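You operate a simulated robot arm through the tools that you are given. There is no shell and no other tool.

Carry out the task below with a simulated robot arm. There is one attempt and no reset: what you move stays moved.

## Task
Pump four strokes over the filter in the grey cabinet, then swap it for the dirty one.
Fine: The clean filter goes on the side shelf; shut the drawer. Set down upright: blue filter, green filter.

The check looks at the end state, three seconds after you hand in, the way a careful person would. Anything else that was tipped, shoved, dropped, spilled or broken makes it a failure.

## Robot
A 6-joint arm with a three-finger gripper, fixed in place. Base frame: the origin is at the foot of the arm, x ahead of it, y to its left, z up. Readings come in cm, degrees, newtons and seconds.
Its first joint turns from -166.0 to 166.0 degrees. Payload 4.89 kg.
The TCP is the grasp point between the finger pads, 3 cm short of the fingertips. In the tool frame z runs along the fingers and y along their closing line. The gripper opens to 16.4 cm. The gripper's body begins 12.5 cm behind the TCP.
Orientation is that of the tool frame in the base frame, as a unit quaternion [w, x, y, z]. With the fingers straight down and closing along the base's y, the tool's x points along the base's -x, its y along +y and its z along -z.

## Interface
- The arm moves only by the tool drive_tool. Its argument "deltas" is a list of rows, each a list of 7 numbers: the shift along the tool's x, y, z in units of 250 mm (1.0 is 250 mm), then the turn, a rotation vector about the tool's x, y, z in units of 45 degrees (1.0 is 45 degrees), then the opening, from 0 (shut) to 1 (fully open). In form: [[x, y, z, ax, ay, az, claw], ...]. A call has 1 to 20 rows; each row is the pose to reach, as a shift and turn from the pose commanded when the call began, along the tool's axes at that moment. A call with a number of a shift or a turn outside -1 to 1 is refused whole. Each row takes 0.2 s and may step no farther than 5 cm and 8.6 degrees from the row before; otherwise, or with a gripper value out of range, the whole call is refused. A pose out of reach is approached as far as the arm can. The call stops where the force on the tool passes 40 N (or 10 N more than at its start, if that is more) or the arm is blocked; 0.2 s more then pass. The fingers move at their own pace (about 10.8 cm/s each) and stop on an object; they squeeze with about 40 N. The grip force told is the motor's: it shows also when the fingers shut on nothing. Time passes only in rows, and 0.2 s behind the last, so rows that repeat a pose let the fingers close. It gives the time, the measured TCP pose, the force on the tool (base axes), the opening and the grip force at its end, in the units of the frame above (readings bear some noise), with the torque about the TCP (base axes, N m) and any sound that the robot's microphone picked up, and new pictures: "pictures" is both (left out), scene, wrist or none.
- Cameras (640 x 400 px; columns grow to the right, rows downward): "scene" is fixed at [39.89, 65.22, 143.39]; the picture's right is [-0.78, 0.63, 0.00], its down [0.23, 0.28, -0.93] and it looks along [-0.59, -0.72, -0.36] (base axes); focal length 214 px, centre (320, 200). "wrist" rides on the gripper at [7.6, -0.2, -15.2] in the tool frame; the picture's right is [0.02, 1.00, 0.00], its down [-0.88, 0.02, -0.47] and it looks along [-0.47, 0.01, 0.88] (tool axes); focal length 247 px, centre (320, 200). There is no depth. A picture from a camera that has moved, and an enlarged one, comes with that camera's place and axes in the base frame and with its lens.
- move_column(by): slides the trunk up (or, below 0, down) by that many cm; the arm rides with it, the base frame stays. It gives what a move gives, with no picture.
- zoom(camera, box): a new picture of the part [left, top, right, bottom] of that camera's present view, enlarged. The clock stands still meanwhile.
- hand_in(): hands the job in; it is judged then, once.

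Places have to be worked out from the pictures, the camera data and where the tool is seen. Open the gripper and draw the arm clear of the work before you hand the job in, unless the task says otherwise.

The tools are called by a JSON object that holds its "op" and its "data". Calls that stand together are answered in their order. drive_tool: Moves the arm, as the interface text tells. Its arguments: {"type":"object","properties":{"deltas":{"type":"array","items":{"type":"array","items":{"type":"number"}}},"pictures":{"type":"string","enum":["both","scene","wrist","none"]}},"required":["deltas"]} The other tools are called the same way: move_column (by) slides the trunk up or down; zoom (camera, box) takes an enlarged picture of a part of a camera's view; hand_in () hands the job in.

At the start:

```text
clock: 0.0
tool_pos: [25.85, 49.5, 124.12]
tool_rot: [-0.001, 0.0, 1.0, 0.0]
ft_force: [0.2, 1.1, -0.2]
ft_torque: [-0.03, -0.01, -0.02]
grip_width: 16.4
gripper_force: 0.1
trunk travel left (down, up): [-17.5, 21.5]
```

scene: 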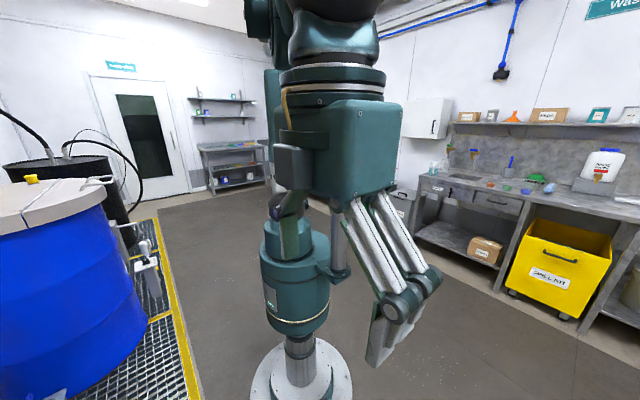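
wrist: 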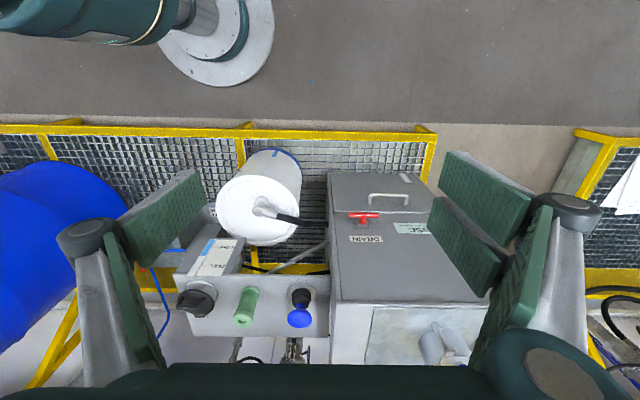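

The wrist view shows a grey cabinet with labels, a white vessel, a panel with knobs and filters. I will zoom in on both cameras to read labels before moving anything.

{"op": "zoom", "data": {"camera": "wrist", "box": [160, 140, 340, 360]}}

{"op": "zoom", "data": {"camera": "wrist", "box": [310, 140, 510, 370]}}

{"op": "zoom", "data": {"camera": "scene", "box": [400, 80, 640, 330]}}

{"op": "zoom", "data": {"camera": "scene", "box": [0, 130, 270, 400]}}

```text
1.82 times, centred on (250, 250) of wrist
camera zoom: at [18.39, 49.29, 139.33], right [-0.02, 1.0, 0.0], down [0.88, 0.02, 0.47], along [0.47, 0.01, -0.88], focal length 449 px, centre (447, 109)
```

zoom: 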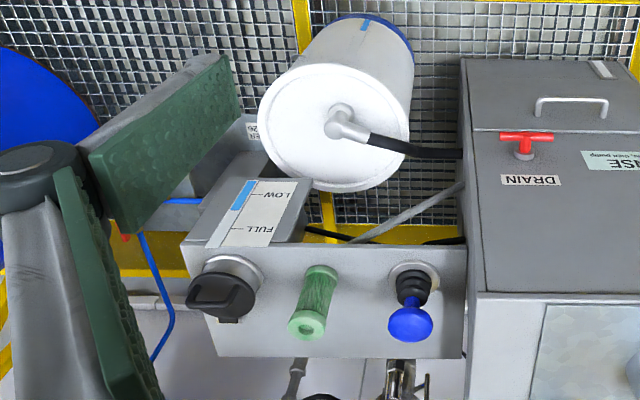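

```text
1.74 times, centred on (410, 255) of wrist
camera zoom: at [18.39, 49.29, 139.33], right [-0.02, 1.0, 0.0], down [0.88, 0.02, 0.47], along [0.47, 0.01, -0.88], focal length 430 px, centre (164, 104)
```

zoom: 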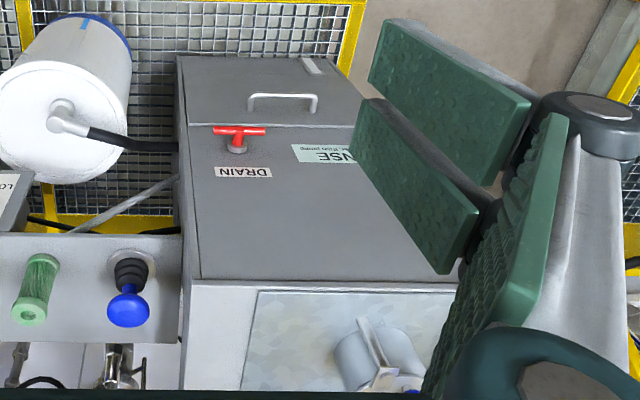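

```text
1.60 times, centred on (520, 205) of scene
camera zoom: at [39.89, 65.22, 143.39], right [-0.78, 0.63, 0.0], down [0.23, 0.28, -0.93], along [-0.59, -0.72, -0.36], focal length 343 px, centre (0, 192)
```

zoom: 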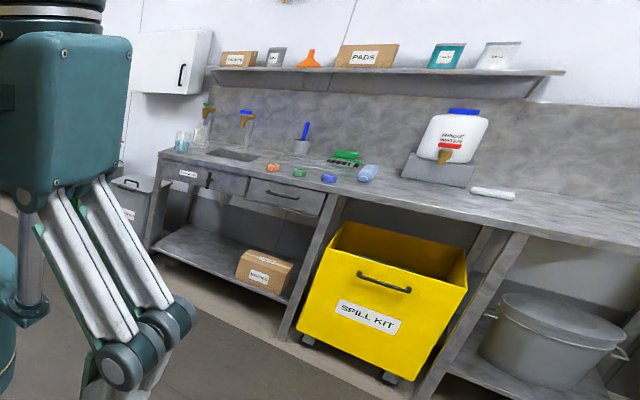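

```text
1.48 times, centred on (135, 265) of scene
camera zoom: at [39.89, 65.22, 143.39], right [-0.78, 0.63, 0.0], down [0.23, 0.28, -0.93], along [-0.59, -0.72, -0.36], focal length 318 px, centre (594, 104)
```

zoom: 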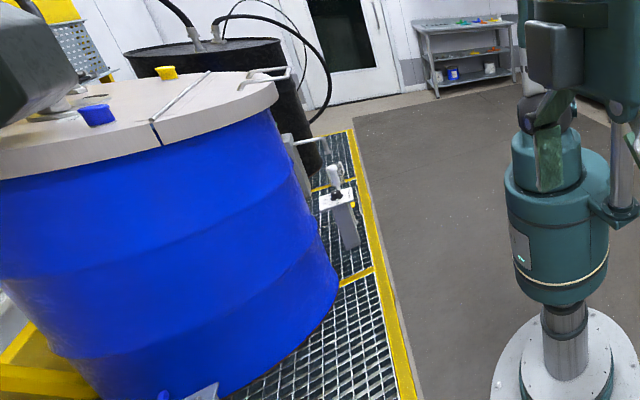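

The grey cabinet (RINSE label, DRAIN tap, lid handle, glass window) sits beside a pump panel, but heights are unknown. I'll raise the tool 15 cm straight up to get a second view for triangulation.

{"op": "drive_tool", "data": {"deltas": [[0, 0, -0.15, 0, 0, 0, 1], [0, 0, -0.3, 0, 0, 0, 1], [0, 0, -0.45, 0, 0, 0, 1], [0, 0, -0.6, 0, 0, 0, 1], [0, 0, -0.6, 0, 0, 0, 1]], "pictures": "both"}}

```text
clock: 1.2
tool_pos: [26.0, 49.48, 139.25]
tool_rot: [0.0, 0.0, 1.0, 0.0]
ft_force: [-0.2, -0.7, 0.4]
ft_torque: [0.06, 0.0, -0.05]
grip_width: 16.39
gripper_force: 0.1
trunk travel left (down, up): [-17.5, 21.5]
camera wrist: at [18.47, 49.32, 154.32], right [-0.02, 1.0, 0.0], down [0.88, 0.02, 0.47], along [0.47, 0.01, -0.88], focal length 247 px, centre (320, 200)
```

scene: 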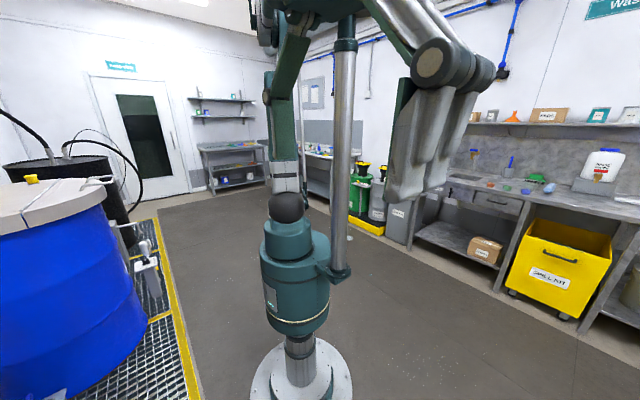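
wrist: 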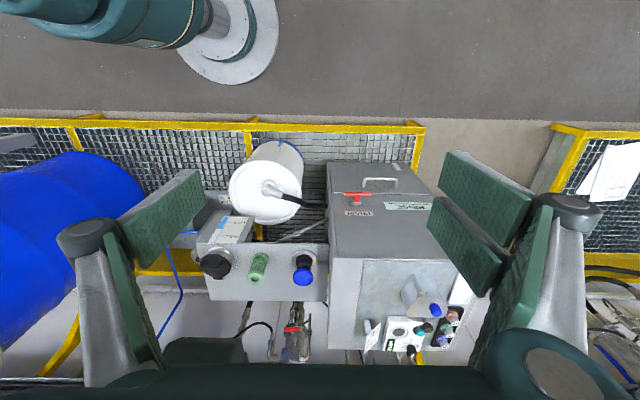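

The second view shows that the "lid" is actually the cabinet's vertical front (near edge converges to nadir), with its top carrying items near z≈100 at x≈64+. I'll tilt the tool outward about 40° to look at the station from the front.

{"op": "drive_tool", "data": {"deltas": [[0, 0, 0, 0, -0.18, 0, 1], [0, 0, 0, 0, -0.36, 0, 1], [0, 0, 0, 0, -0.54, 0, 1], [0, 0, 0, 0, -0.72, 0, 1], [0, 0, 0, 0, -0.88, 0, 1], [0, 0, 0, 0, -0.88, 0, 1]], "pictures": "both"}}

```text
clock: 2.8
tool_pos: [31.81, 47.27, 140.37]
tool_rot: [0.339, 0.057, 0.939, -0.02]
ft_force: [-0.3, -0.7, 0.2]
ft_torque: [0.03, -0.06, 0.03]
grip_width: 16.43
gripper_force: 0.0
trunk travel left (down, up): [-17.5, 21.5]
stopped in row 6: the arm was blocked; the commanded pose is now the measured one
camera wrist: at [16.32, 48.93, 147.08], right [0.1, 0.99, -0.01], down [0.37, -0.03, 0.93], along [0.92, -0.1, -0.38], focal length 247 px, centre (320, 200)
```

scene: 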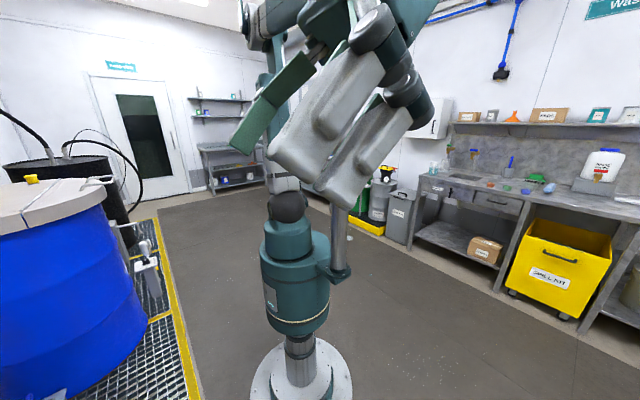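
wrist: 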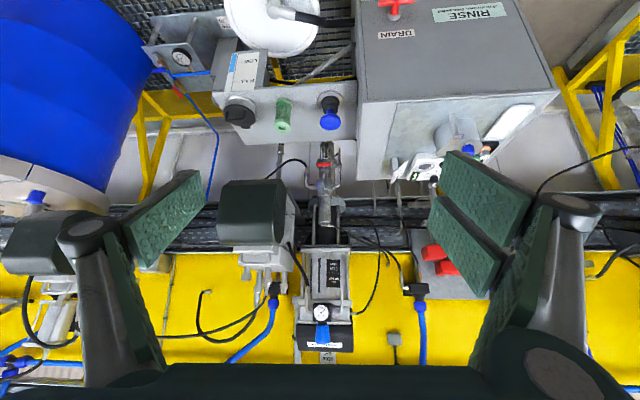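

The arm hit a limit but the view is useful: I see the cabinet's front and top, the pump panel, drum and a wall. I'll zoom into the details.

{"op": "zoom", "data": {"camera": "wrist", "box": [340, 80, 580, 230]}}

{"op": "zoom", "data": {"camera": "wrist", "box": [340, 0, 580, 110]}}

{"op": "zoom", "data": {"camera": "wrist", "box": [130, 0, 370, 150]}}

{"op": "zoom", "data": {"camera": "wrist", "box": [200, 150, 460, 370]}}

```text
2.67 times, centred on (460, 155) of wrist
camera zoom: at [16.32, 48.93, 147.08], right [0.1, 0.99, -0.01], down [0.37, -0.03, 0.93], along [0.92, -0.1, -0.38], focal length 659 px, centre (-53, 320)
```

zoom: 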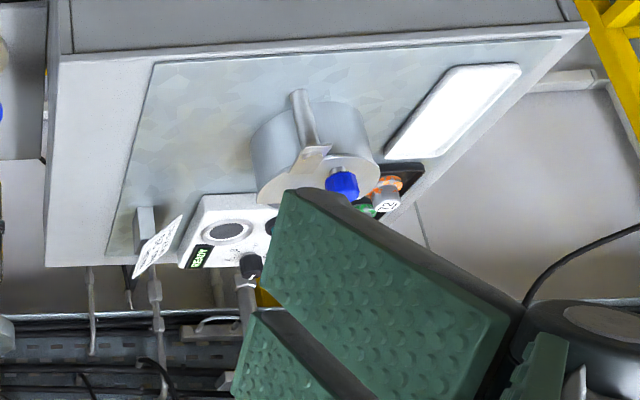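

```text
2.67 times, centred on (460, 55) of wrist
camera zoom: at [16.32, 48.93, 147.08], right [0.1, 0.99, -0.01], down [0.37, -0.03, 0.93], along [0.92, -0.1, -0.38], focal length 659 px, centre (-53, 587)
```

zoom: 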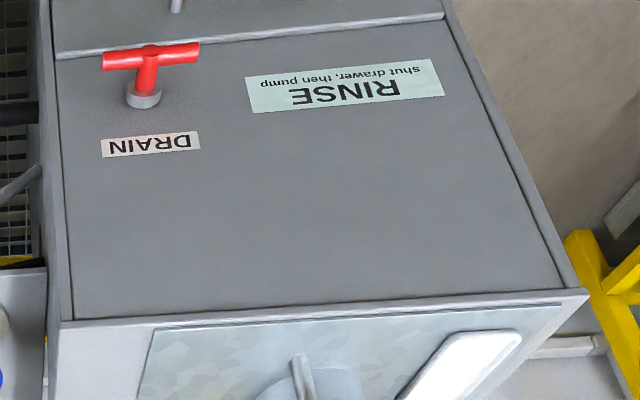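

```text
2.67 times, centred on (250, 75) of wrist
camera zoom: at [16.32, 48.93, 147.08], right [0.1, 0.99, -0.01], down [0.37, -0.03, 0.93], along [0.92, -0.1, -0.38], focal length 659 px, centre (507, 533)
```

zoom: 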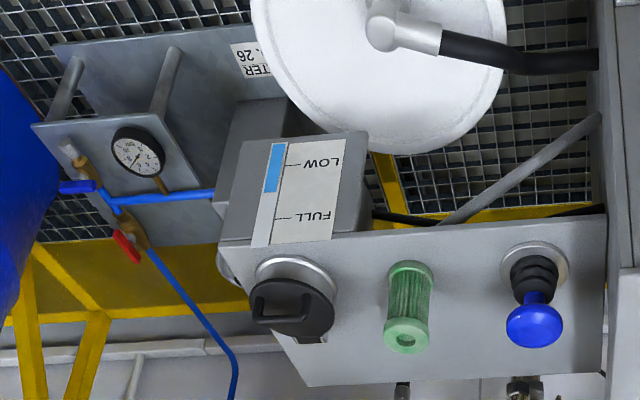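

```text
1.82 times, centred on (330, 260) of wrist
camera zoom: at [16.32, 48.93, 147.08], right [0.1, 0.99, -0.01], down [0.37, -0.03, 0.93], along [0.92, -0.1, -0.38], focal length 449 px, centre (302, 91)
```

zoom: 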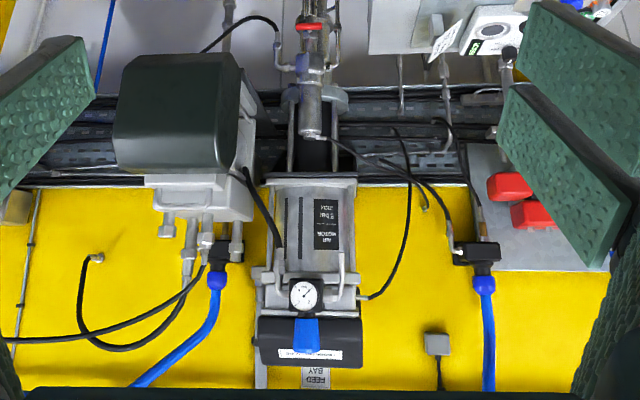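

The cabinet reads "RINSE – shut drawer, then pump" with a drawer (handle) at the bottom, and the shelf at its left holds a black cap, a green filter and a blue bellows pump knob. I'll return the tool to pointing down while moving outward and slightly left for a closer look from above (staying at z≈140).

{"op": "drive_tool", "data": {"deltas": [[-0.109, 0.079, 0.084, -0.01, 0.176, -0.03, 1], [-0.217, 0.158, 0.168, -0.021, 0.352, -0.059, 1], [-0.326, 0.236, 0.252, -0.031, 0.528, -0.089, 1], [-0.434, 0.315, 0.336, -0.042, 0.704, -0.118, 1], [-0.543, 0.394, 0.42, -0.052, 0.88, -0.148, 1], [-0.543, 0.394, 0.42, -0.052, 0.88, -0.148, 1]], "pictures": "both"}}

```text
clock: 4.2
tool_pos: [49.86, 55.38, 140.77]
tool_rot: [0.0, -0.006, 1.0, -0.001]
ft_force: [2.1, 0.9, -0.3]
ft_torque: [-0.18, 0.32, 0.01]
grip_width: 16.39
gripper_force: 0.0
trunk travel left (down, up): [-17.5, 21.5]
camera wrist: at [42.31, 55.3, 156.03], right [-0.03, 1.0, 0.0], down [0.88, 0.03, 0.47], along [0.47, 0.01, -0.88], focal length 247 px, centre (320, 200)
```

scene: 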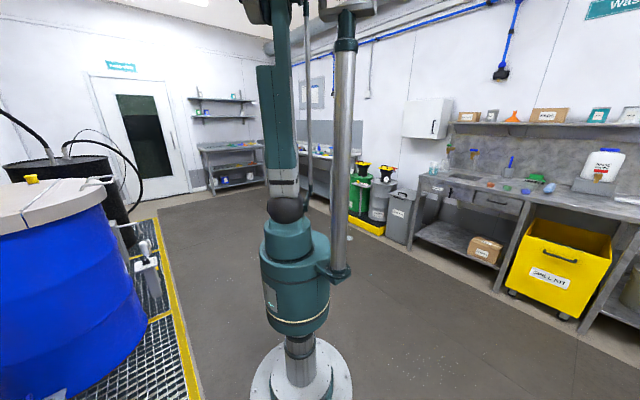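
wrist: 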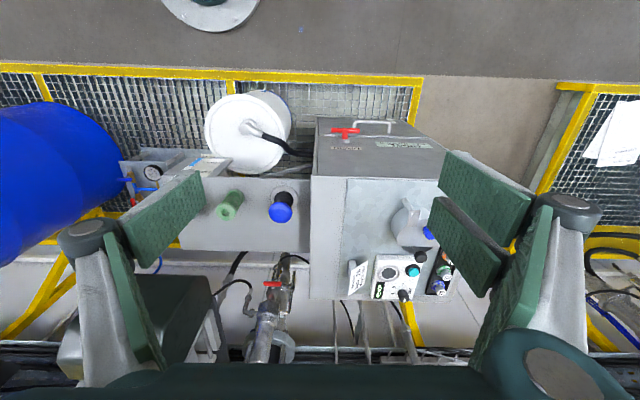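

I can now triangulate: cabinet top z≈100 with front face x≈66 (y 54–100), pump knob ≈(80, 44.6, 91), green filter ≈(83, 28.5) on a shelf at z≈80. I'll zoom to inspect the drawer's closure and the shelf.

{"op": "zoom", "data": {"camera": "wrist", "box": [300, 100, 440, 190]}}

{"op": "zoom", "data": {"camera": "wrist", "box": [110, 80, 330, 260]}}

{"op": "zoom", "data": {"camera": "wrist", "box": [300, 170, 480, 310]}}

```text
4.44 times, centred on (370, 145) of wrist
camera zoom: at [42.31, 55.3, 156.03], right [-0.03, 1.0, 0.0], down [0.88, 0.03, 0.47], along [0.47, 0.01, -0.88], focal length 1098 px, centre (98, 444)
```

zoom: 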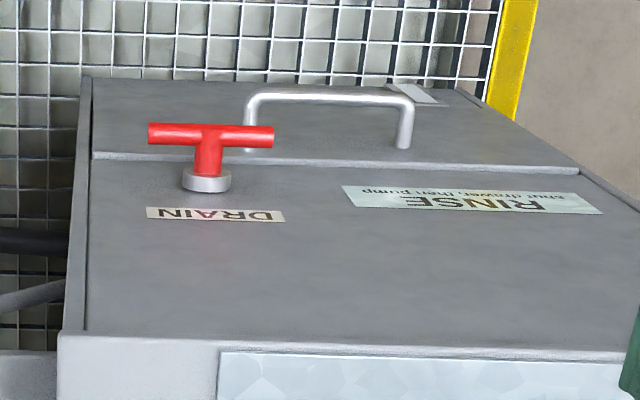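

```text
2.22 times, centred on (220, 170) of wrist
camera zoom: at [42.31, 55.3, 156.03], right [-0.03, 1.0, 0.0], down [0.88, 0.03, 0.47], along [0.47, 0.01, -0.88], focal length 549 px, centre (542, 267)
```

zoom: 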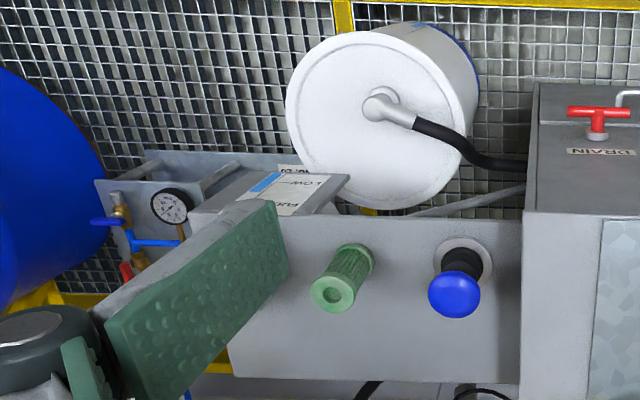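

```text
2.86 times, centred on (390, 240) of wrist
camera zoom: at [42.31, 55.3, 156.03], right [-0.03, 1.0, 0.0], down [0.88, 0.03, 0.47], along [0.47, 0.01, -0.88], focal length 706 px, centre (120, 86)
```

zoom: 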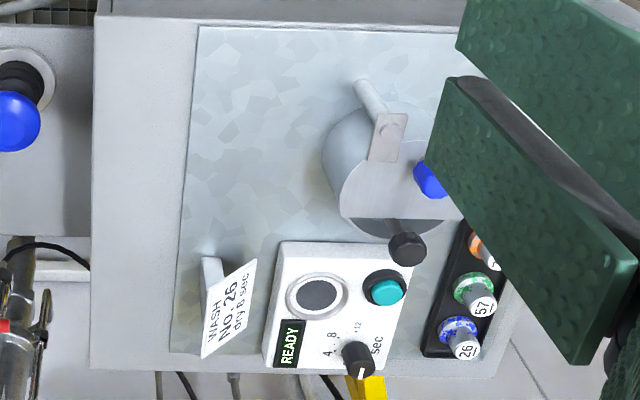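

The drawer looks shut, the cabinet top holds other gear (timer box, numbered vials) that I must leave alone, and handle bar is at about (60, 76, 55). I'll move over the shelf at a safe height (z≈128) to measure pump knob and green filter more accurately.

{"op": "drive_tool", "data": {"deltas": [[-0.138, -0.088, 0.073, 0, 0, 0, 1], [-0.275, -0.176, 0.146, 0, 0, 0, 1], [-0.413, -0.264, 0.219, 0, 0, 0, 1], [-0.551, -0.352, 0.293, 0, 0, 0, 1], [-0.689, -0.44, 0.366, 0, 0, 0, 1], [-0.826, -0.528, 0.439, 0, 0, 0, 1], [-0.964, -0.616, 0.512, 0, 0, 0, 1], [-0.964, -0.616, 0.512, 0, 0, 0, 1]], "pictures": "both"}}

```text
clock: 6.0
tool_pos: [73.9, 40.15, 128.18]
tool_rot: [0.0, -0.005, 1.0, 0.0]
ft_force: [0.7, -0.4, -0.2]
ft_torque: [0.02, 0.14, 0.02]
grip_width: 16.43
gripper_force: 0.0
trunk travel left (down, up): [-17.5, 21.5]
camera wrist: at [66.34, 40.05, 143.32], right [-0.03, 1.0, 0.0], down [0.88, 0.03, 0.47], along [0.47, 0.01, -0.88], focal length 247 px, centre (320, 200)
```

scene: 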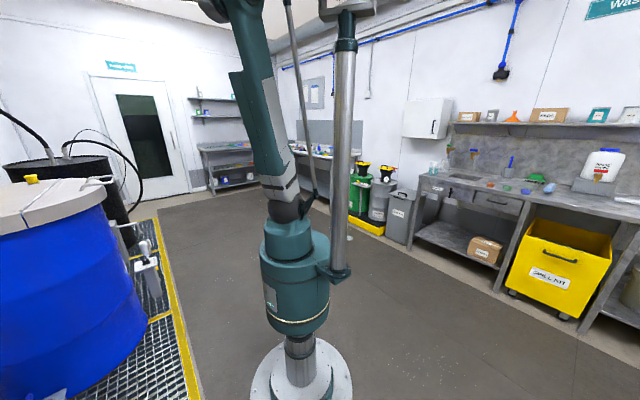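
wrist: 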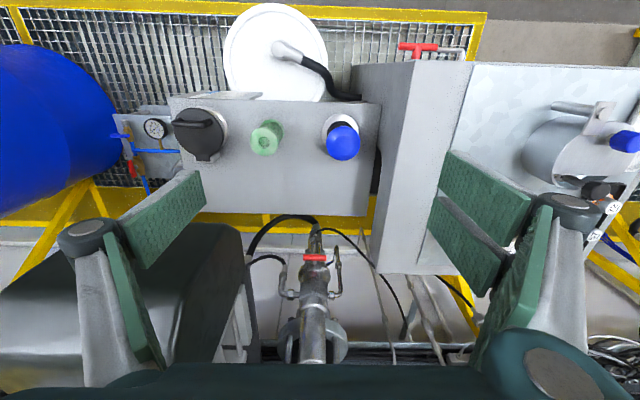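

Now the shelf is clearly in view. Zooming in to get precise pixel positions of knob, green filter and shelf edges.

{"op": "zoom", "data": {"camera": "wrist", "box": [160, 80, 400, 230]}}

{"op": "zoom", "data": {"camera": "wrist", "box": [340, 30, 500, 130]}}

{"op": "zoom", "data": {"camera": "wrist", "box": [90, 80, 230, 200]}}

```text
2.67 times, centred on (280, 155) of wrist
camera zoom: at [66.34, 40.05, 143.32], right [-0.03, 1.0, 0.0], down [0.88, 0.03, 0.47], along [0.47, 0.01, -0.88], focal length 659 px, centre (427, 320)
```

zoom: 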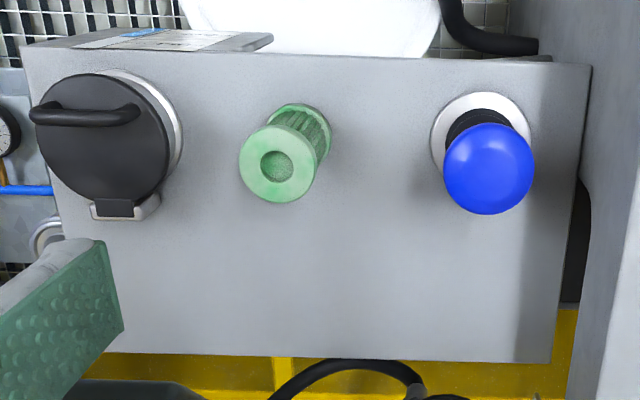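

```text
4.00 times, centred on (420, 80) of wrist
camera zoom: at [66.34, 40.05, 143.32], right [-0.03, 1.0, 0.0], down [0.88, 0.03, 0.47], along [0.47, 0.01, -0.88], focal length 988 px, centre (-80, 680)
```

zoom: 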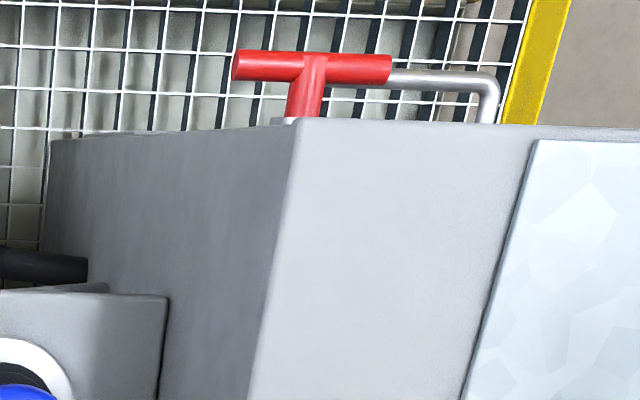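

```text
3.33 times, centred on (160, 140) of wrist
camera zoom: at [66.34, 40.05, 143.32], right [-0.03, 1.0, 0.0], down [0.88, 0.03, 0.47], along [0.47, 0.01, -0.88], focal length 823 px, centre (853, 400)
```

zoom: 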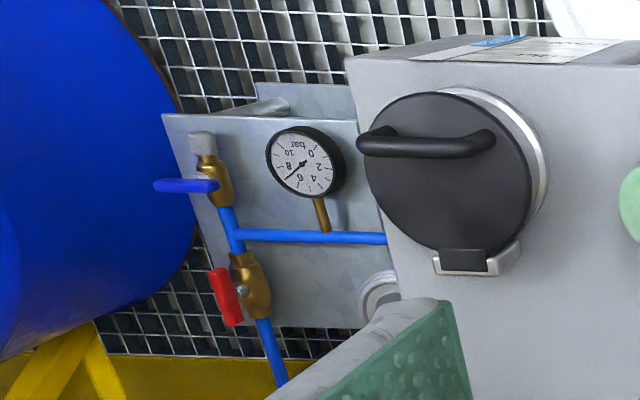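

I estimate knob dome centre (79.2, 44.8, ~96 top), green filter (79.4, 29, z 83–95, Ø≈5.5), shelf top z≈83 (x 73–103, y 5–54). I'll close the fingers and descend to just above the knob (tips ≈ z 101) to check alignment.

{"op": "drive_tool", "data": {"deltas": [[-0.035, 0.031, 0.16, 0, 0, 0, 0.6], [-0.07, 0.062, 0.32, 0, 0, 0, 0.3], [-0.106, 0.093, 0.48, 0, 0, 0, 0], [-0.141, 0.124, 0.64, 0, 0, 0, 0], [-0.176, 0.155, 0.8, 0, 0, 0, 0], [-0.212, 0.186, 0.96, 0, 0, 0, 0], [-0.212, 0.186, 0.96, 0, 0, 0, 0]], "pictures": "both"}}

```text
clock: 7.6
tool_pos: [79.16, 45.04, 104.06]
tool_rot: [0.0, -0.005, 1.0, 0.0]
ft_force: [0.2, 0.6, 0.1]
ft_torque: [-0.04, 0.04, -0.01]
grip_width: 0.02
gripper_force: 40.5
trunk travel left (down, up): [-17.5, 21.5]
camera wrist: at [71.72, 44.75, 119.25], right [-0.03, 1.0, 0.0], down [0.88, 0.03, 0.47], along [0.47, 0.01, -0.88], focal length 247 px, centre (320, 200)
```

scene: 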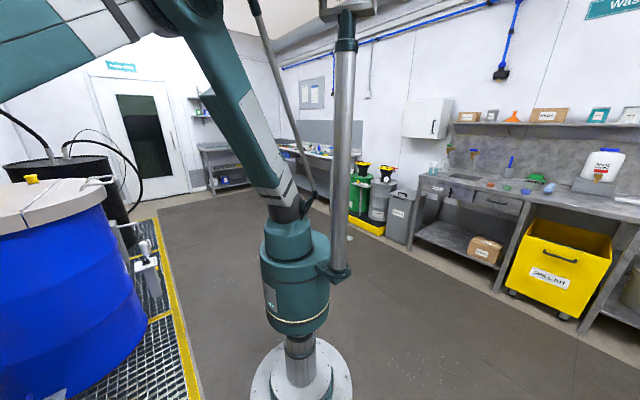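
wrist: 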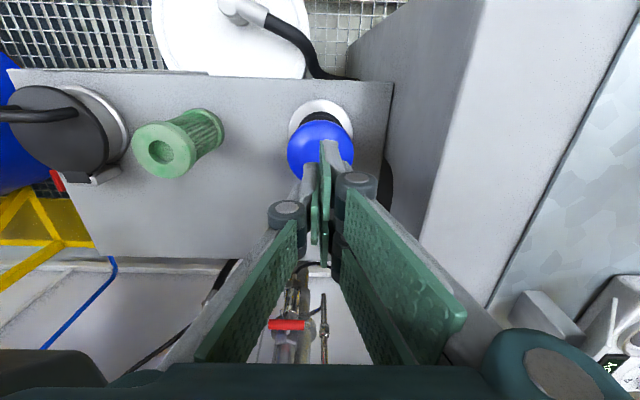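

The knob is right beneath the closed fingertips. I'll zoom to confirm the alignment before pressing.

{"op": "zoom", "data": {"camera": "wrist", "box": [240, 80, 400, 280]}}

```text
2.00 times, centred on (320, 180) of wrist
camera zoom: at [71.72, 44.75, 119.25], right [-0.03, 1.0, 0.0], down [0.88, 0.03, 0.47], along [0.47, 0.01, -0.88], focal length 494 px, centre (320, 240)
```

zoom: 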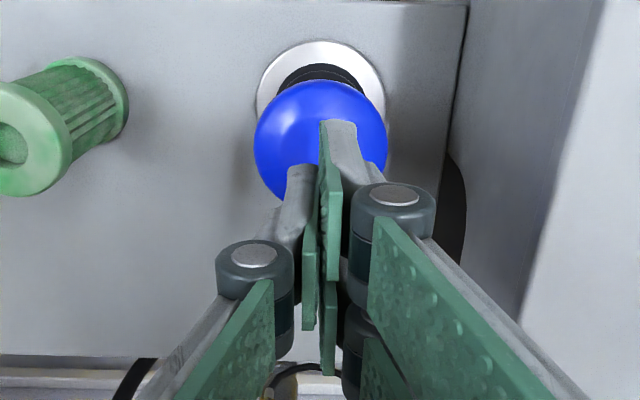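

Alignment looks good. I'll press down slowly (0.5 cm rows) and watch the force to find the contact height and stroke.

{"op": "drive_tool", "data": {"deltas": [[0, 0, 0.04, 0, 0, 0, 0], [0, 0, 0.08, 0, 0, 0, 0], [0, 0, 0.1, 0, 0, 0, 0], [0, 0, 0.12, 0, 0, 0, 0], [0, 0, 0.14, 0, 0, 0, 0], [0, 0, 0.16, 0, 0, 0, 0], [0, 0, 0.18, 0, 0, 0, 0], [0, 0, 0.2, 0, 0, 0, 0]], "pictures": "wrist"}}

```text
clock: 9.4
tool_pos: [79.08, 44.85, 99.03]
tool_rot: [0.001, -0.006, 1.0, 0.0]
ft_force: [0.2, 0.2, -0.1]
ft_torque: [0.01, 0.01, -0.01]
grip_width: 0.02
gripper_force: 39.9
trunk travel left (down, up): [-17.5, 21.5]
camera wrist: at [71.52, 44.73, 114.31], right [-0.03, 1.0, 0.0], down [0.88, 0.03, 0.47], along [0.47, 0.01, -0.88], focal length 247 px, centre (320, 200)
```

wrist: 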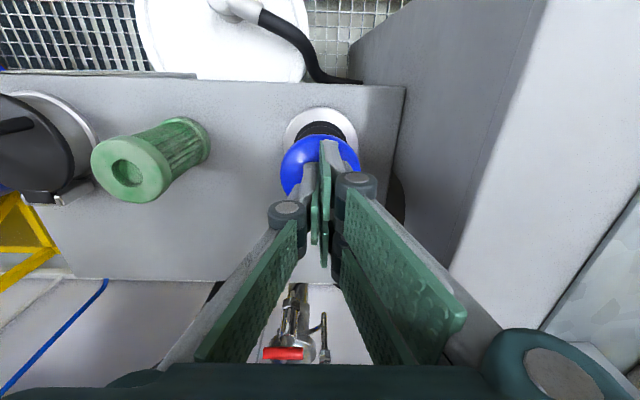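

No contact yet with tips at z≈96. Continuing downward in small steps.

{"op": "drive_tool", "data": {"deltas": [[0, 0, 0.016, 0, 0, 0, 0], [0, 0, 0.032, 0, 0, 0, 0], [0, 0, 0.048, 0, 0, 0, 0], [0, 0, 0.064, 0, 0, 0, 0], [0, 0, 0.08, 0, 0, 0, 0]], "pictures": "wrist"}}

```text
clock: 10.6
tool_pos: [79.13, 44.94, 97.23]
tool_rot: [0.001, -0.005, 1.0, 0.0]
ft_force: [-2.5, -2.1, 7.5]
ft_torque: [-0.03, 0.12, -0.02]
grip_width: 0.59
gripper_force: 45.2
trunk travel left (down, up): [-17.5, 21.5]
camera wrist: at [71.51, 44.71, 112.33], right [-0.03, 1.0, 0.0], down [0.88, 0.03, 0.47], along [0.47, 0.01, -0.88], focal length 247 px, centre (320, 200)
```

wrist: 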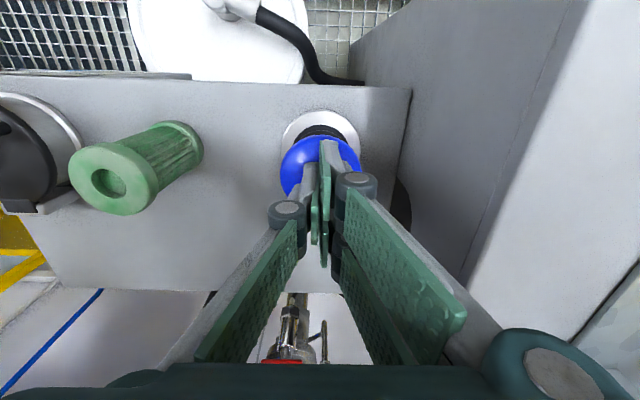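

Contact at tip z≈94.3 (force 7.5 N). I'll continue pressing down to find the bottom of the stroke.

{"op": "drive_tool", "data": {"deltas": [[0, 0, 0.016, 0, 0, 0, 0], [0, 0, 0.032, 0, 0, 0, 0], [0, 0, 0.048, 0, 0, 0, 0], [0, 0, 0.064, 0, 0, 0, 0], [0, 0, 0.08, 0, 0, 0, 0], [0, 0, 0.096, 0, 0, 0, 0], [0, 0, 0.112, 0, 0, 0, 0], [0, 0, 0.128, 0, 0, 0, 0]], "pictures": "wrist"}}

```text
clock: 11.7
tool_pos: [79.07, 44.96, 95.98]
tool_rot: [0.002, -0.005, 1.0, 0.0]
ft_force: [-4.8, 1.3, 30.5]
ft_torque: [0.06, 0.37, 0.05]
grip_width: 0.6
gripper_force: 44.1
trunk travel left (down, up): [-17.5, 21.5]
stopped in row 5: the force on the tool passed its limit at 51 N (the readings are from after the stop); the commanded pose is now the measured one
camera wrist: at [71.49, 44.68, 111.04], right [-0.03, 1.0, 0.0], down [0.88, 0.03, 0.48], along [0.48, 0.02, -0.88], focal length 247 px, centre (320, 200)
```

wrist: 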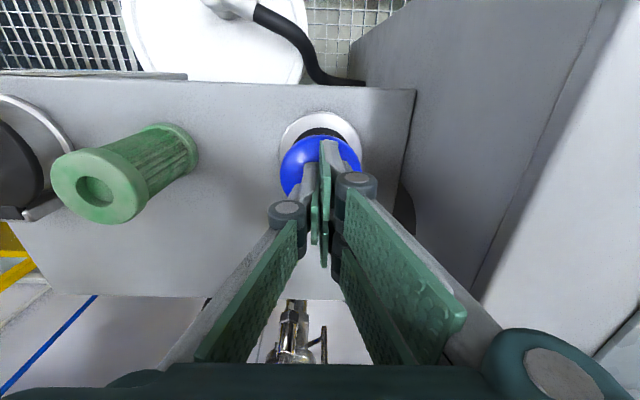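

The force limit tripped at TCP z=95.98. I'll zoom to see whether the bellows is fully compressed.

{"op": "zoom", "data": {"camera": "wrist", "box": [260, 90, 380, 190]}}

```text
4.00 times, centred on (320, 140) of wrist
camera zoom: at [71.49, 44.68, 111.04], right [-0.03, 1.0, 0.0], down [0.88, 0.03, 0.48], along [0.48, 0.02, -0.88], focal length 988 px, centre (320, 440)
```

zoom: 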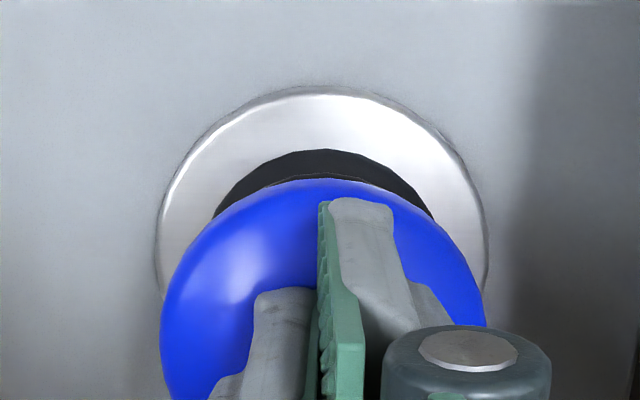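

The bellows still seems partly visible. I'll push a little further in small steps to tell a spring from a hard stop.

{"op": "drive_tool", "data": {"deltas": [[0, 0, 0.006, 0, 0, 0, 0], [0, 0, 0.012, 0, 0, 0, 0]], "pictures": "none"}}

```text
clock: 12.0
tool_pos: [79.09, 45.01, 95.92]
tool_rot: [0.001, -0.005, 1.0, 0.0]
ft_force: [-7.0, -0.3, 32.2]
ft_torque: [0.02, 0.43, 0.04]
grip_width: 0.61
gripper_force: 45.1
trunk travel left (down, up): [-17.5, 21.5]
stopped in row 1: the force on the tool passed its limit at 45 N (the readings are from after the stop); the commanded pose is now the measured one
```

Little motion for a large force increase, which suggests an end stop. I'll raise 5 cm and look at whether the knob springs back.

{"op": "drive_tool", "data": {"deltas": [[0, 0, -0.05, 0, 0, 0, 0], [0, 0, -0.1, 0, 0, 0, 0], [0, 0, -0.15, 0, 0, 0, 0], [0, 0, -0.2, 0, 0, 0, 0], [0, 0, -0.2, 0, 0, 0, 0]], "pictures": "wrist"}}

{"op": "zoom", "data": {"camera": "wrist", "box": [240, 80, 400, 280]}}

```text
clock: 13.2
tool_pos: [79.24, 44.97, 100.73]
tool_rot: [0.001, -0.005, 1.0, 0.0]
ft_force: [0.6, -0.2, -0.1]
ft_torque: [0.01, 0.01, -0.04]
grip_width: 0.02
gripper_force: 45.3
trunk travel left (down, up): [-17.5, 21.5]
camera wrist: at [71.61, 44.78, 115.85], right [-0.03, 1.0, 0.0], down [0.88, 0.03, 0.47], along [0.47, 0.02, -0.88], focal length 247 px, centre (320, 200)
```

wrist: 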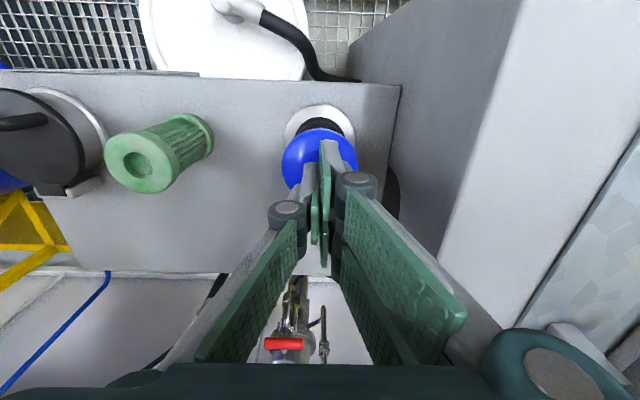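

```text
2.00 times, centred on (320, 180) of wrist
camera zoom: at [71.61, 44.78, 115.85], right [-0.03, 1.0, 0.0], down [0.88, 0.03, 0.47], along [0.47, 0.02, -0.88], focal length 494 px, centre (320, 240)
```

zoom: 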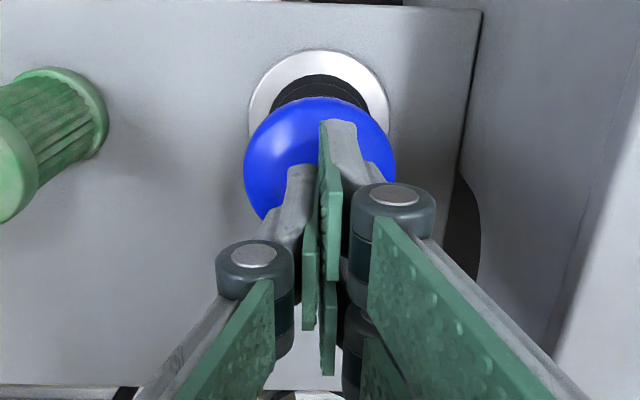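

The knob has sprung back to its original height (dome edge z≈95 vs ≈92 when pressed), so that was one full stroke of about 3 cm. Now stroke 2: press to the bottom.

{"op": "drive_tool", "data": {"deltas": [[0, 0, 0.04, 0, 0, 0, 0], [0, 0, 0.08, 0, 0, 0, 0], [0, 0, 0.12, 0, 0, 0, 0], [0, 0, 0.15, 0, 0, 0, 0], [0, 0, 0.175, 0, 0, 0, 0], [0, 0, 0.195, 0, 0, 0, 0], [0, 0, 0.205, 0, 0, 0, 0], [0, 0, 0.205, 0, 0, 0, 0]], "pictures": "wrist"}}

{"op": "zoom", "data": {"camera": "wrist", "box": [240, 80, 400, 280]}}

```text
clock: 14.8
tool_pos: [79.13, 44.98, 95.9]
tool_rot: [0.001, -0.006, 1.0, -0.001]
ft_force: [-5.0, -1.1, 31.1]
ft_torque: [-0.01, 0.4, 0.12]
grip_width: 0.61
gripper_force: 45.1
trunk travel left (down, up): [-17.5, 21.5]
stopped in row 8: the force on the tool passed its limit at 43 N (the readings are from after the stop); the commanded pose is now the measured one
camera wrist: at [71.53, 44.68, 111.04], right [-0.03, 1.0, 0.0], down [0.88, 0.03, 0.48], along [0.48, 0.02, -0.88], focal length 247 px, centre (320, 200)
```

wrist: 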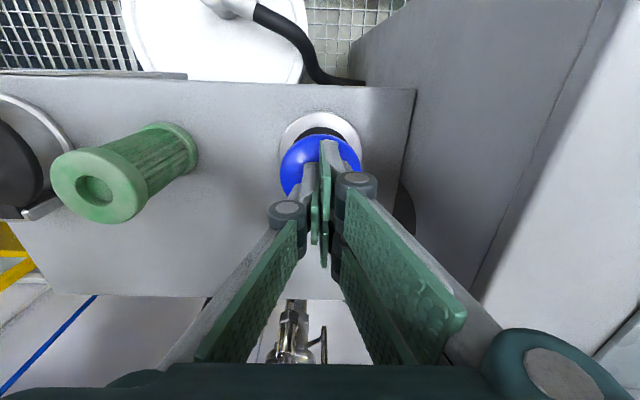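

```text
2.00 times, centred on (320, 180) of wrist
camera zoom: at [71.53, 44.68, 111.04], right [-0.03, 1.0, 0.0], down [0.88, 0.03, 0.48], along [0.48, 0.02, -0.88], focal length 494 px, centre (320, 240)
```

zoom: 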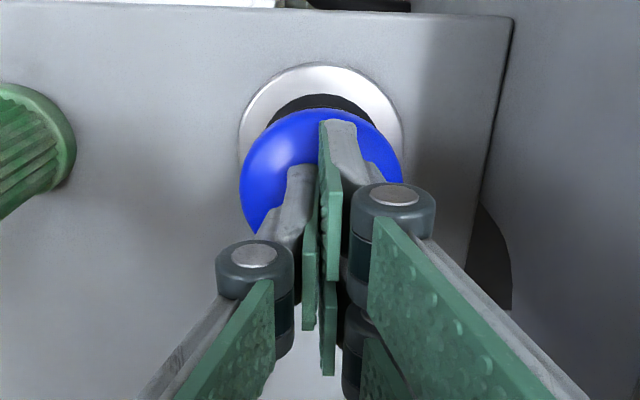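

Bottomed out again at the same height (95.9) – stroke 2 done. Raise fully to let the knob return.

{"op": "drive_tool", "data": {"deltas": [[0, 0, -0.05, 0, 0, 0, 0], [0, 0, -0.1, 0, 0, 0, 0], [0, 0, -0.15, 0, 0, 0, 0], [0, 0, -0.2, 0, 0, 0, 0], [0, 0, -0.2, 0, 0, 0, 0]], "pictures": "wrist"}}

```text
clock: 16.1
tool_pos: [79.11, 44.93, 100.82]
tool_rot: [0.001, -0.005, 1.0, -0.001]
ft_force: [-0.6, -0.4, -1.3]
ft_torque: [0.04, 0.01, -0.01]
grip_width: 0.0
gripper_force: 44.7
trunk travel left (down, up): [-17.5, 21.5]
camera wrist: at [71.6, 44.68, 116.03], right [-0.03, 1.0, 0.0], down [0.88, 0.03, 0.47], along [0.47, 0.02, -0.88], focal length 247 px, centre (320, 200)
```

wrist: 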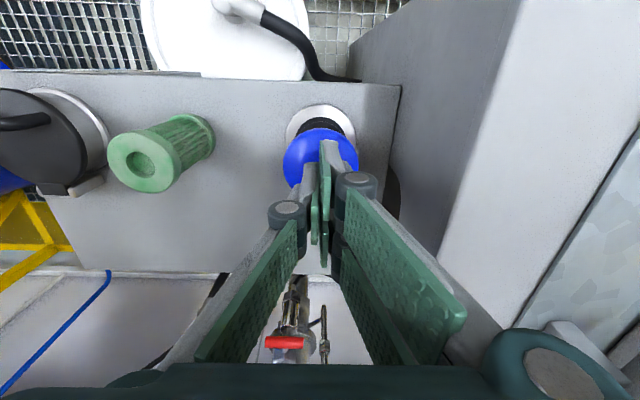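

The knob is up again. Stroke 3: press to the bottom.

{"op": "drive_tool", "data": {"deltas": [[0, 0, 0.04, 0, 0, 0, 0], [0, 0, 0.08, 0, 0, 0, 0], [0, 0, 0.12, 0, 0, 0, 0], [0, 0, 0.15, 0, 0, 0, 0], [0, 0, 0.175, 0, 0, 0, 0], [0, 0, 0.195, 0, 0, 0, 0], [0, 0, 0.21, 0, 0, 0, 0], [0, 0, 0.21, 0, 0, 0, 0]], "pictures": "wrist"}}

```text
clock: 17.6
tool_pos: [79.14, 44.99, 95.99]
tool_rot: [0.002, -0.005, 1.0, 0.001]
ft_force: [-4.9, -0.6, 31.2]
ft_torque: [0.0, 0.43, 0.09]
grip_width: 0.57
gripper_force: 45.5
trunk travel left (down, up): [-17.5, 21.5]
stopped in row 7: the force on the tool passed its limit at 48 N (the readings are from after the stop); the commanded pose is now the measured one
camera wrist: at [71.63, 44.67, 111.03], right [-0.03, 1.0, 0.0], down [0.88, 0.03, 0.48], along [0.48, 0.02, -0.88], focal length 247 px, centre (320, 200)
```

wrist: 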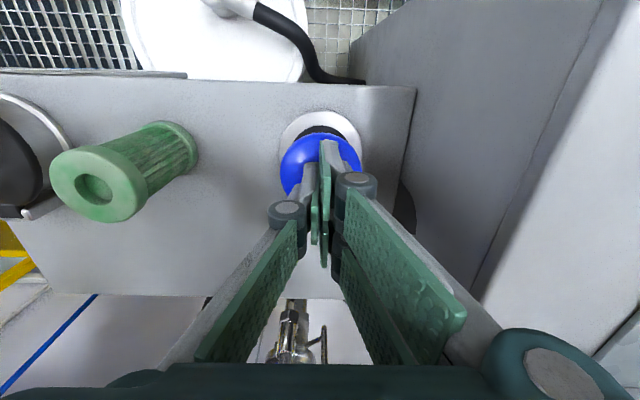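

Stroke 3 bottomed at z≈95.99. Raise again to let it return.

{"op": "drive_tool", "data": {"deltas": [[0, 0, -0.05, 0, 0, 0, 0], [0, 0, -0.1, 0, 0, 0, 0], [0, 0, -0.15, 0, 0, 0, 0], [0, 0, -0.2, 0, 0, 0, 0], [0, 0, -0.2, 0, 0, 0, 0]], "pictures": "wrist"}}

```text
clock: 18.8
tool_pos: [79.39, 45.01, 100.73]
tool_rot: [0.001, -0.005, 1.0, 0.0]
ft_force: [0.4, 0.7, -0.2]
ft_torque: [0.02, -0.03, -0.02]
grip_width: 0.0
gripper_force: 44.9
trunk travel left (down, up): [-17.5, 21.5]
camera wrist: at [71.69, 44.74, 115.85], right [-0.03, 1.0, 0.0], down [0.88, 0.03, 0.48], along [0.48, 0.02, -0.88], focal length 247 px, centre (320, 200)
```

wrist: 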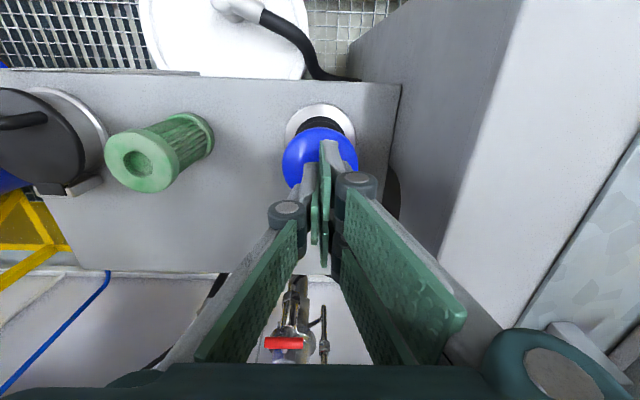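

The knob is up. Stroke 4: press to the bottom.

{"op": "drive_tool", "data": {"deltas": [[0, 0, 0.04, 0, 0, 0, 0], [0, 0, 0.08, 0, 0, 0, 0], [0, 0, 0.12, 0, 0, 0, 0], [0, 0, 0.15, 0, 0, 0, 0], [0, 0, 0.175, 0, 0, 0, 0], [0, 0, 0.195, 0, 0, 0, 0], [0, 0, 0.21, 0, 0, 0, 0], [0, 0, 0.21, 0, 0, 0, 0]], "pictures": "wrist"}}

```text
clock: 20.4
tool_pos: [79.33, 44.9, 95.97]
tool_rot: [0.001, -0.006, 1.0, 0.001]
ft_force: [-5.4, 0.5, 29.5]
ft_torque: [0.03, 0.45, 0.05]
grip_width: 0.58
gripper_force: 44.9
trunk travel left (down, up): [-17.5, 21.5]
stopped in row 7: the force on the tool passed its limit at 48 N (the readings are from after the stop); the commanded pose is now the measured one
camera wrist: at [71.66, 44.7, 111.03], right [-0.03, 1.0, 0.0], down [0.88, 0.03, 0.48], along [0.48, 0.02, -0.88], focal length 247 px, centre (320, 200)
```

wrist: 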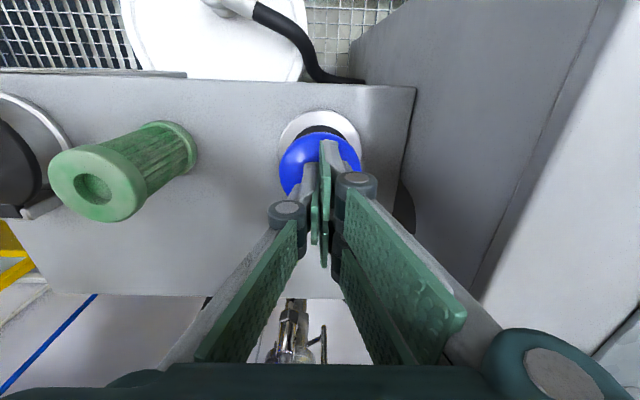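

Four full strokes done. Now I raise well clear (to z≈119) and look at the station again.

{"op": "drive_tool", "data": {"deltas": [[0, 0, -0.06, 0, 0, 0, 0], [0, 0, -0.2, 0, 0, 0, 0], [0, 0, -0.38, 0, 0, 0, 0], [0, 0, -0.56, 0, 0, 0, 0], [0, 0, -0.74, 0, 0, 0, 0], [0, 0, -0.92, 0, 0, 0, 0], [0, 0, -0.92, 0, 0, 0, 0]], "pictures": "wrist"}}

```text
clock: 22.0
tool_pos: [79.34, 45.03, 118.83]
tool_rot: [0.002, -0.005, 1.0, 0.001]
ft_force: [1.1, -0.7, 0.4]
ft_torque: [0.04, -0.05, 0.01]
grip_width: 0.0
gripper_force: 44.7
trunk travel left (down, up): [-17.5, 21.5]
camera wrist: at [71.73, 44.72, 133.95], right [-0.03, 1.0, 0.0], down [0.88, 0.03, 0.48], along [0.48, 0.02, -0.88], focal length 247 px, centre (320, 200)
```

wrist: 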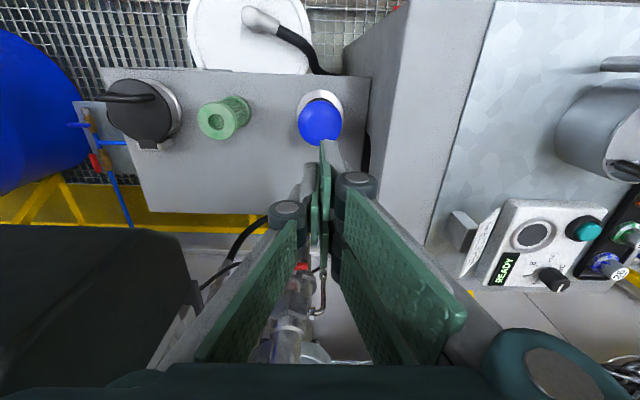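

Knob has returned up. Next I move to a position in front of and above the drawer (about (55, 69, 128)) to measure the handle.

{"op": "drive_tool", "data": {"deltas": [[0.1, 0.1, -0.12, 0, 0, 0, 0], [0.22, 0.22, -0.2, 0, 0, 0, 0], [0.34, 0.34, -0.3, 0, 0, 0, 0], [0.46, 0.46, -0.36, 0, 0, 0, 0], [0.59, 0.59, -0.36, 0, 0, 0, 0], [0.72, 0.72, -0.36, 0, 0, 0, 0], [0.85, 0.85, -0.36, 0, 0, 0, 0], [0.97, 0.97, -0.36, 0, 0, 0, 0], [0.97, 0.97, -0.36, 0, 0, 0, 0]], "pictures": "both"}}

{"op": "zoom", "data": {"camera": "wrist", "box": [130, 0, 330, 200]}}

```text
clock: 24.0
tool_pos: [54.77, 69.14, 127.8]
tool_rot: [0.002, -0.006, 1.0, 0.001]
ft_force: [-0.6, 0.8, -0.5]
ft_torque: [-0.13, -0.09, 0.0]
grip_width: 0.0
gripper_force: 45.2
trunk travel left (down, up): [-17.5, 21.5]
camera wrist: at [47.16, 68.98, 142.82], right [-0.03, 1.0, 0.0], down [0.88, 0.03, 0.48], along [0.48, 0.02, -0.88], focal length 247 px, centre (320, 200)
```

scene: 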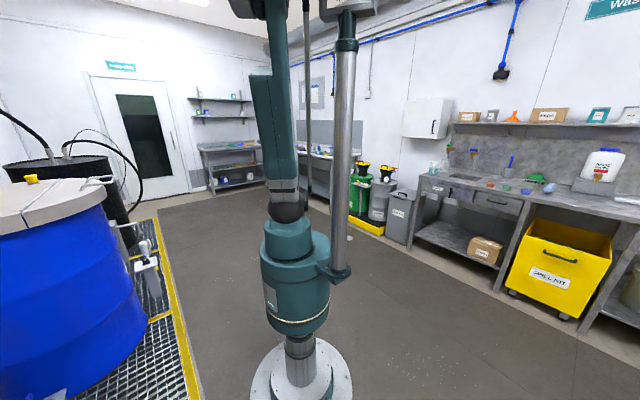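
wrist: 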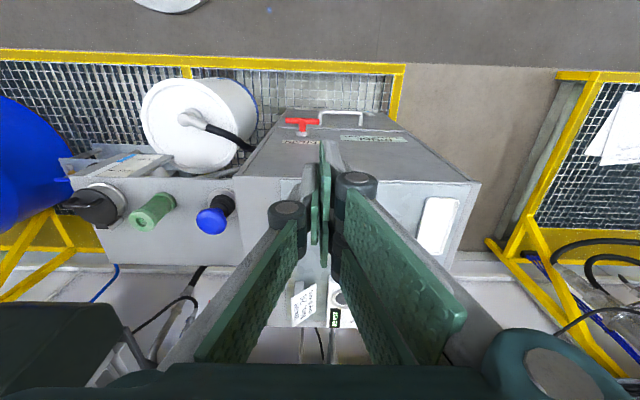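

```text
2.00 times, centred on (230, 100) of wrist
camera zoom: at [47.16, 68.98, 142.82], right [-0.03, 1.0, 0.0], down [0.88, 0.03, 0.48], along [0.48, 0.02, -0.88], focal length 494 px, centre (500, 400)
```

zoom: 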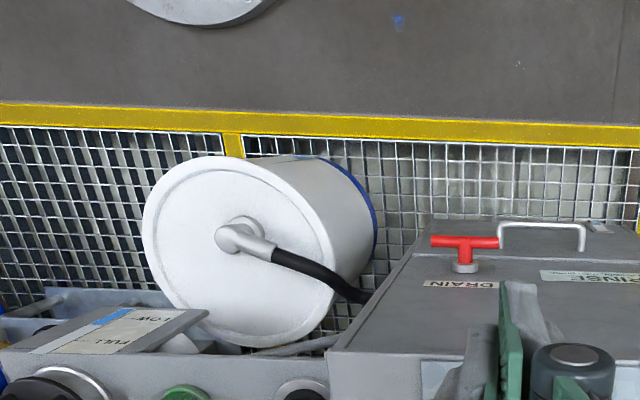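

The cabinet's bottom drawer handle measures about (61, 76.7, 54), and the DRAIN tap sits just above-left of it (y 61–69, z≈77), so I'll grip the bar with closing line along x and the hand tilted back. First I yaw the tool +45° (of 90°) at this safe height.

{"op": "drive_tool", "data": {"deltas": [[0.03, 0.0, 0, 0, 0, 0.18, 0.2], [0.06, 0.0, 0, 0, 0, 0.36, 0.2], [0.1, 0.0, 0, 0, 0, 0.54, 0.2], [0.14, 0.0, 0, 0, 0, 0.72, 0.2], [0.17, 0.0, 0, 0, 0, 0.88, 0.2], [0.2, 0.0, 0, 0, 0, 1.0, 0.2], [0.2, 0.0, 0, 0, 0, 1.0, 0.2]], "pictures": "none"}}

```text
clock: 25.6
tool_pos: [49.87, 68.88, 127.67]
tool_rot: [0.001, 0.377, 0.926, 0.002]
ft_force: [0.1, 0.3, 0.1]
ft_torque: [0.0, -0.01, -0.06]
grip_width: 3.31
gripper_force: 0.1
trunk travel left (down, up): [-17.5, 21.5]
```

Yaw is going the right way (tool x turning toward +y). Another 45°.

{"op": "drive_tool", "data": {"deltas": [[0, 0, 0, 0, 0, 0.18, 0.2], [0, 0, 0, 0, 0, 0.36, 0.2], [0, 0, 0, 0, 0, 0.54, 0.2], [0, 0, 0, 0, 0, 0.72, 0.2], [0, 0, 0, 0, 0, 0.88, 0.2], [0, 0, 0, 0, 0, 1.0, 0.2], [0, 0, 0, 0, 0, 1.0, 0.2]], "pictures": "both"}}

```text
clock: 27.2
tool_pos: [49.76, 69.0, 127.73]
tool_rot: [0.0, 0.703, 0.711, 0.002]
ft_force: [0.2, 0.3, -0.3]
ft_torque: [0.04, -0.02, -0.04]
grip_width: 3.31
gripper_force: 0.0
trunk travel left (down, up): [-17.5, 21.5]
camera wrist: at [49.53, 76.57, 142.84], right [1.0, 0.03, 0.0], down [0.03, -0.88, 0.47], along [0.02, -0.47, -0.88], focal length 247 px, centre (320, 200)
```

scene: 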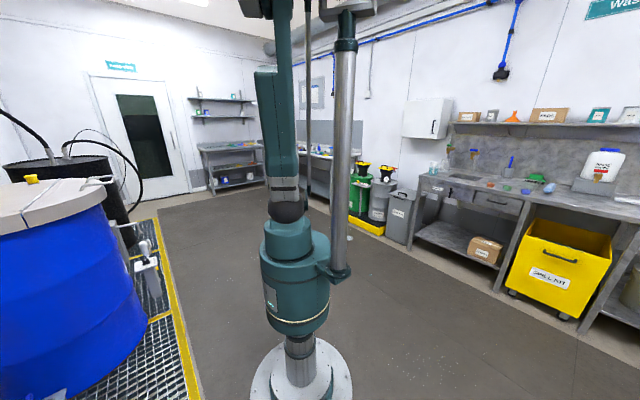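
wrist: 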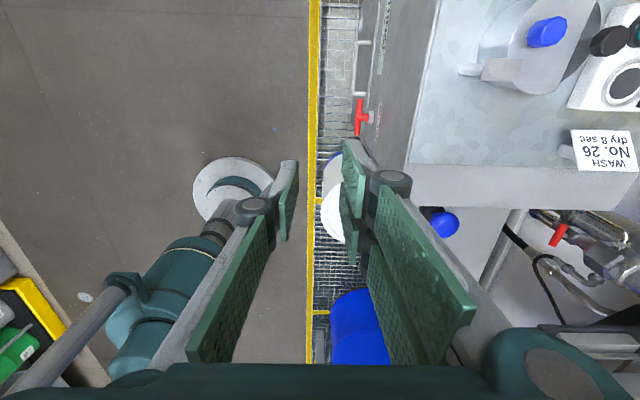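

Now looking with image right = +x; I can see the handle and tap edge-on. Zooming to measure how far the bar stands off the drawer.

{"op": "zoom", "data": {"camera": "wrist", "box": [310, 0, 470, 180]}}

```text
2.22 times, centred on (390, 90) of wrist
camera zoom: at [49.53, 76.57, 142.84], right [1.0, 0.03, 0.0], down [0.03, -0.88, 0.47], along [0.02, -0.47, -0.88], focal length 549 px, centre (164, 444)
```

zoom: 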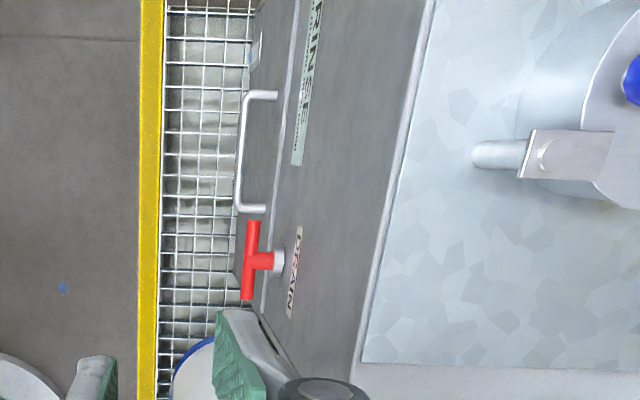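

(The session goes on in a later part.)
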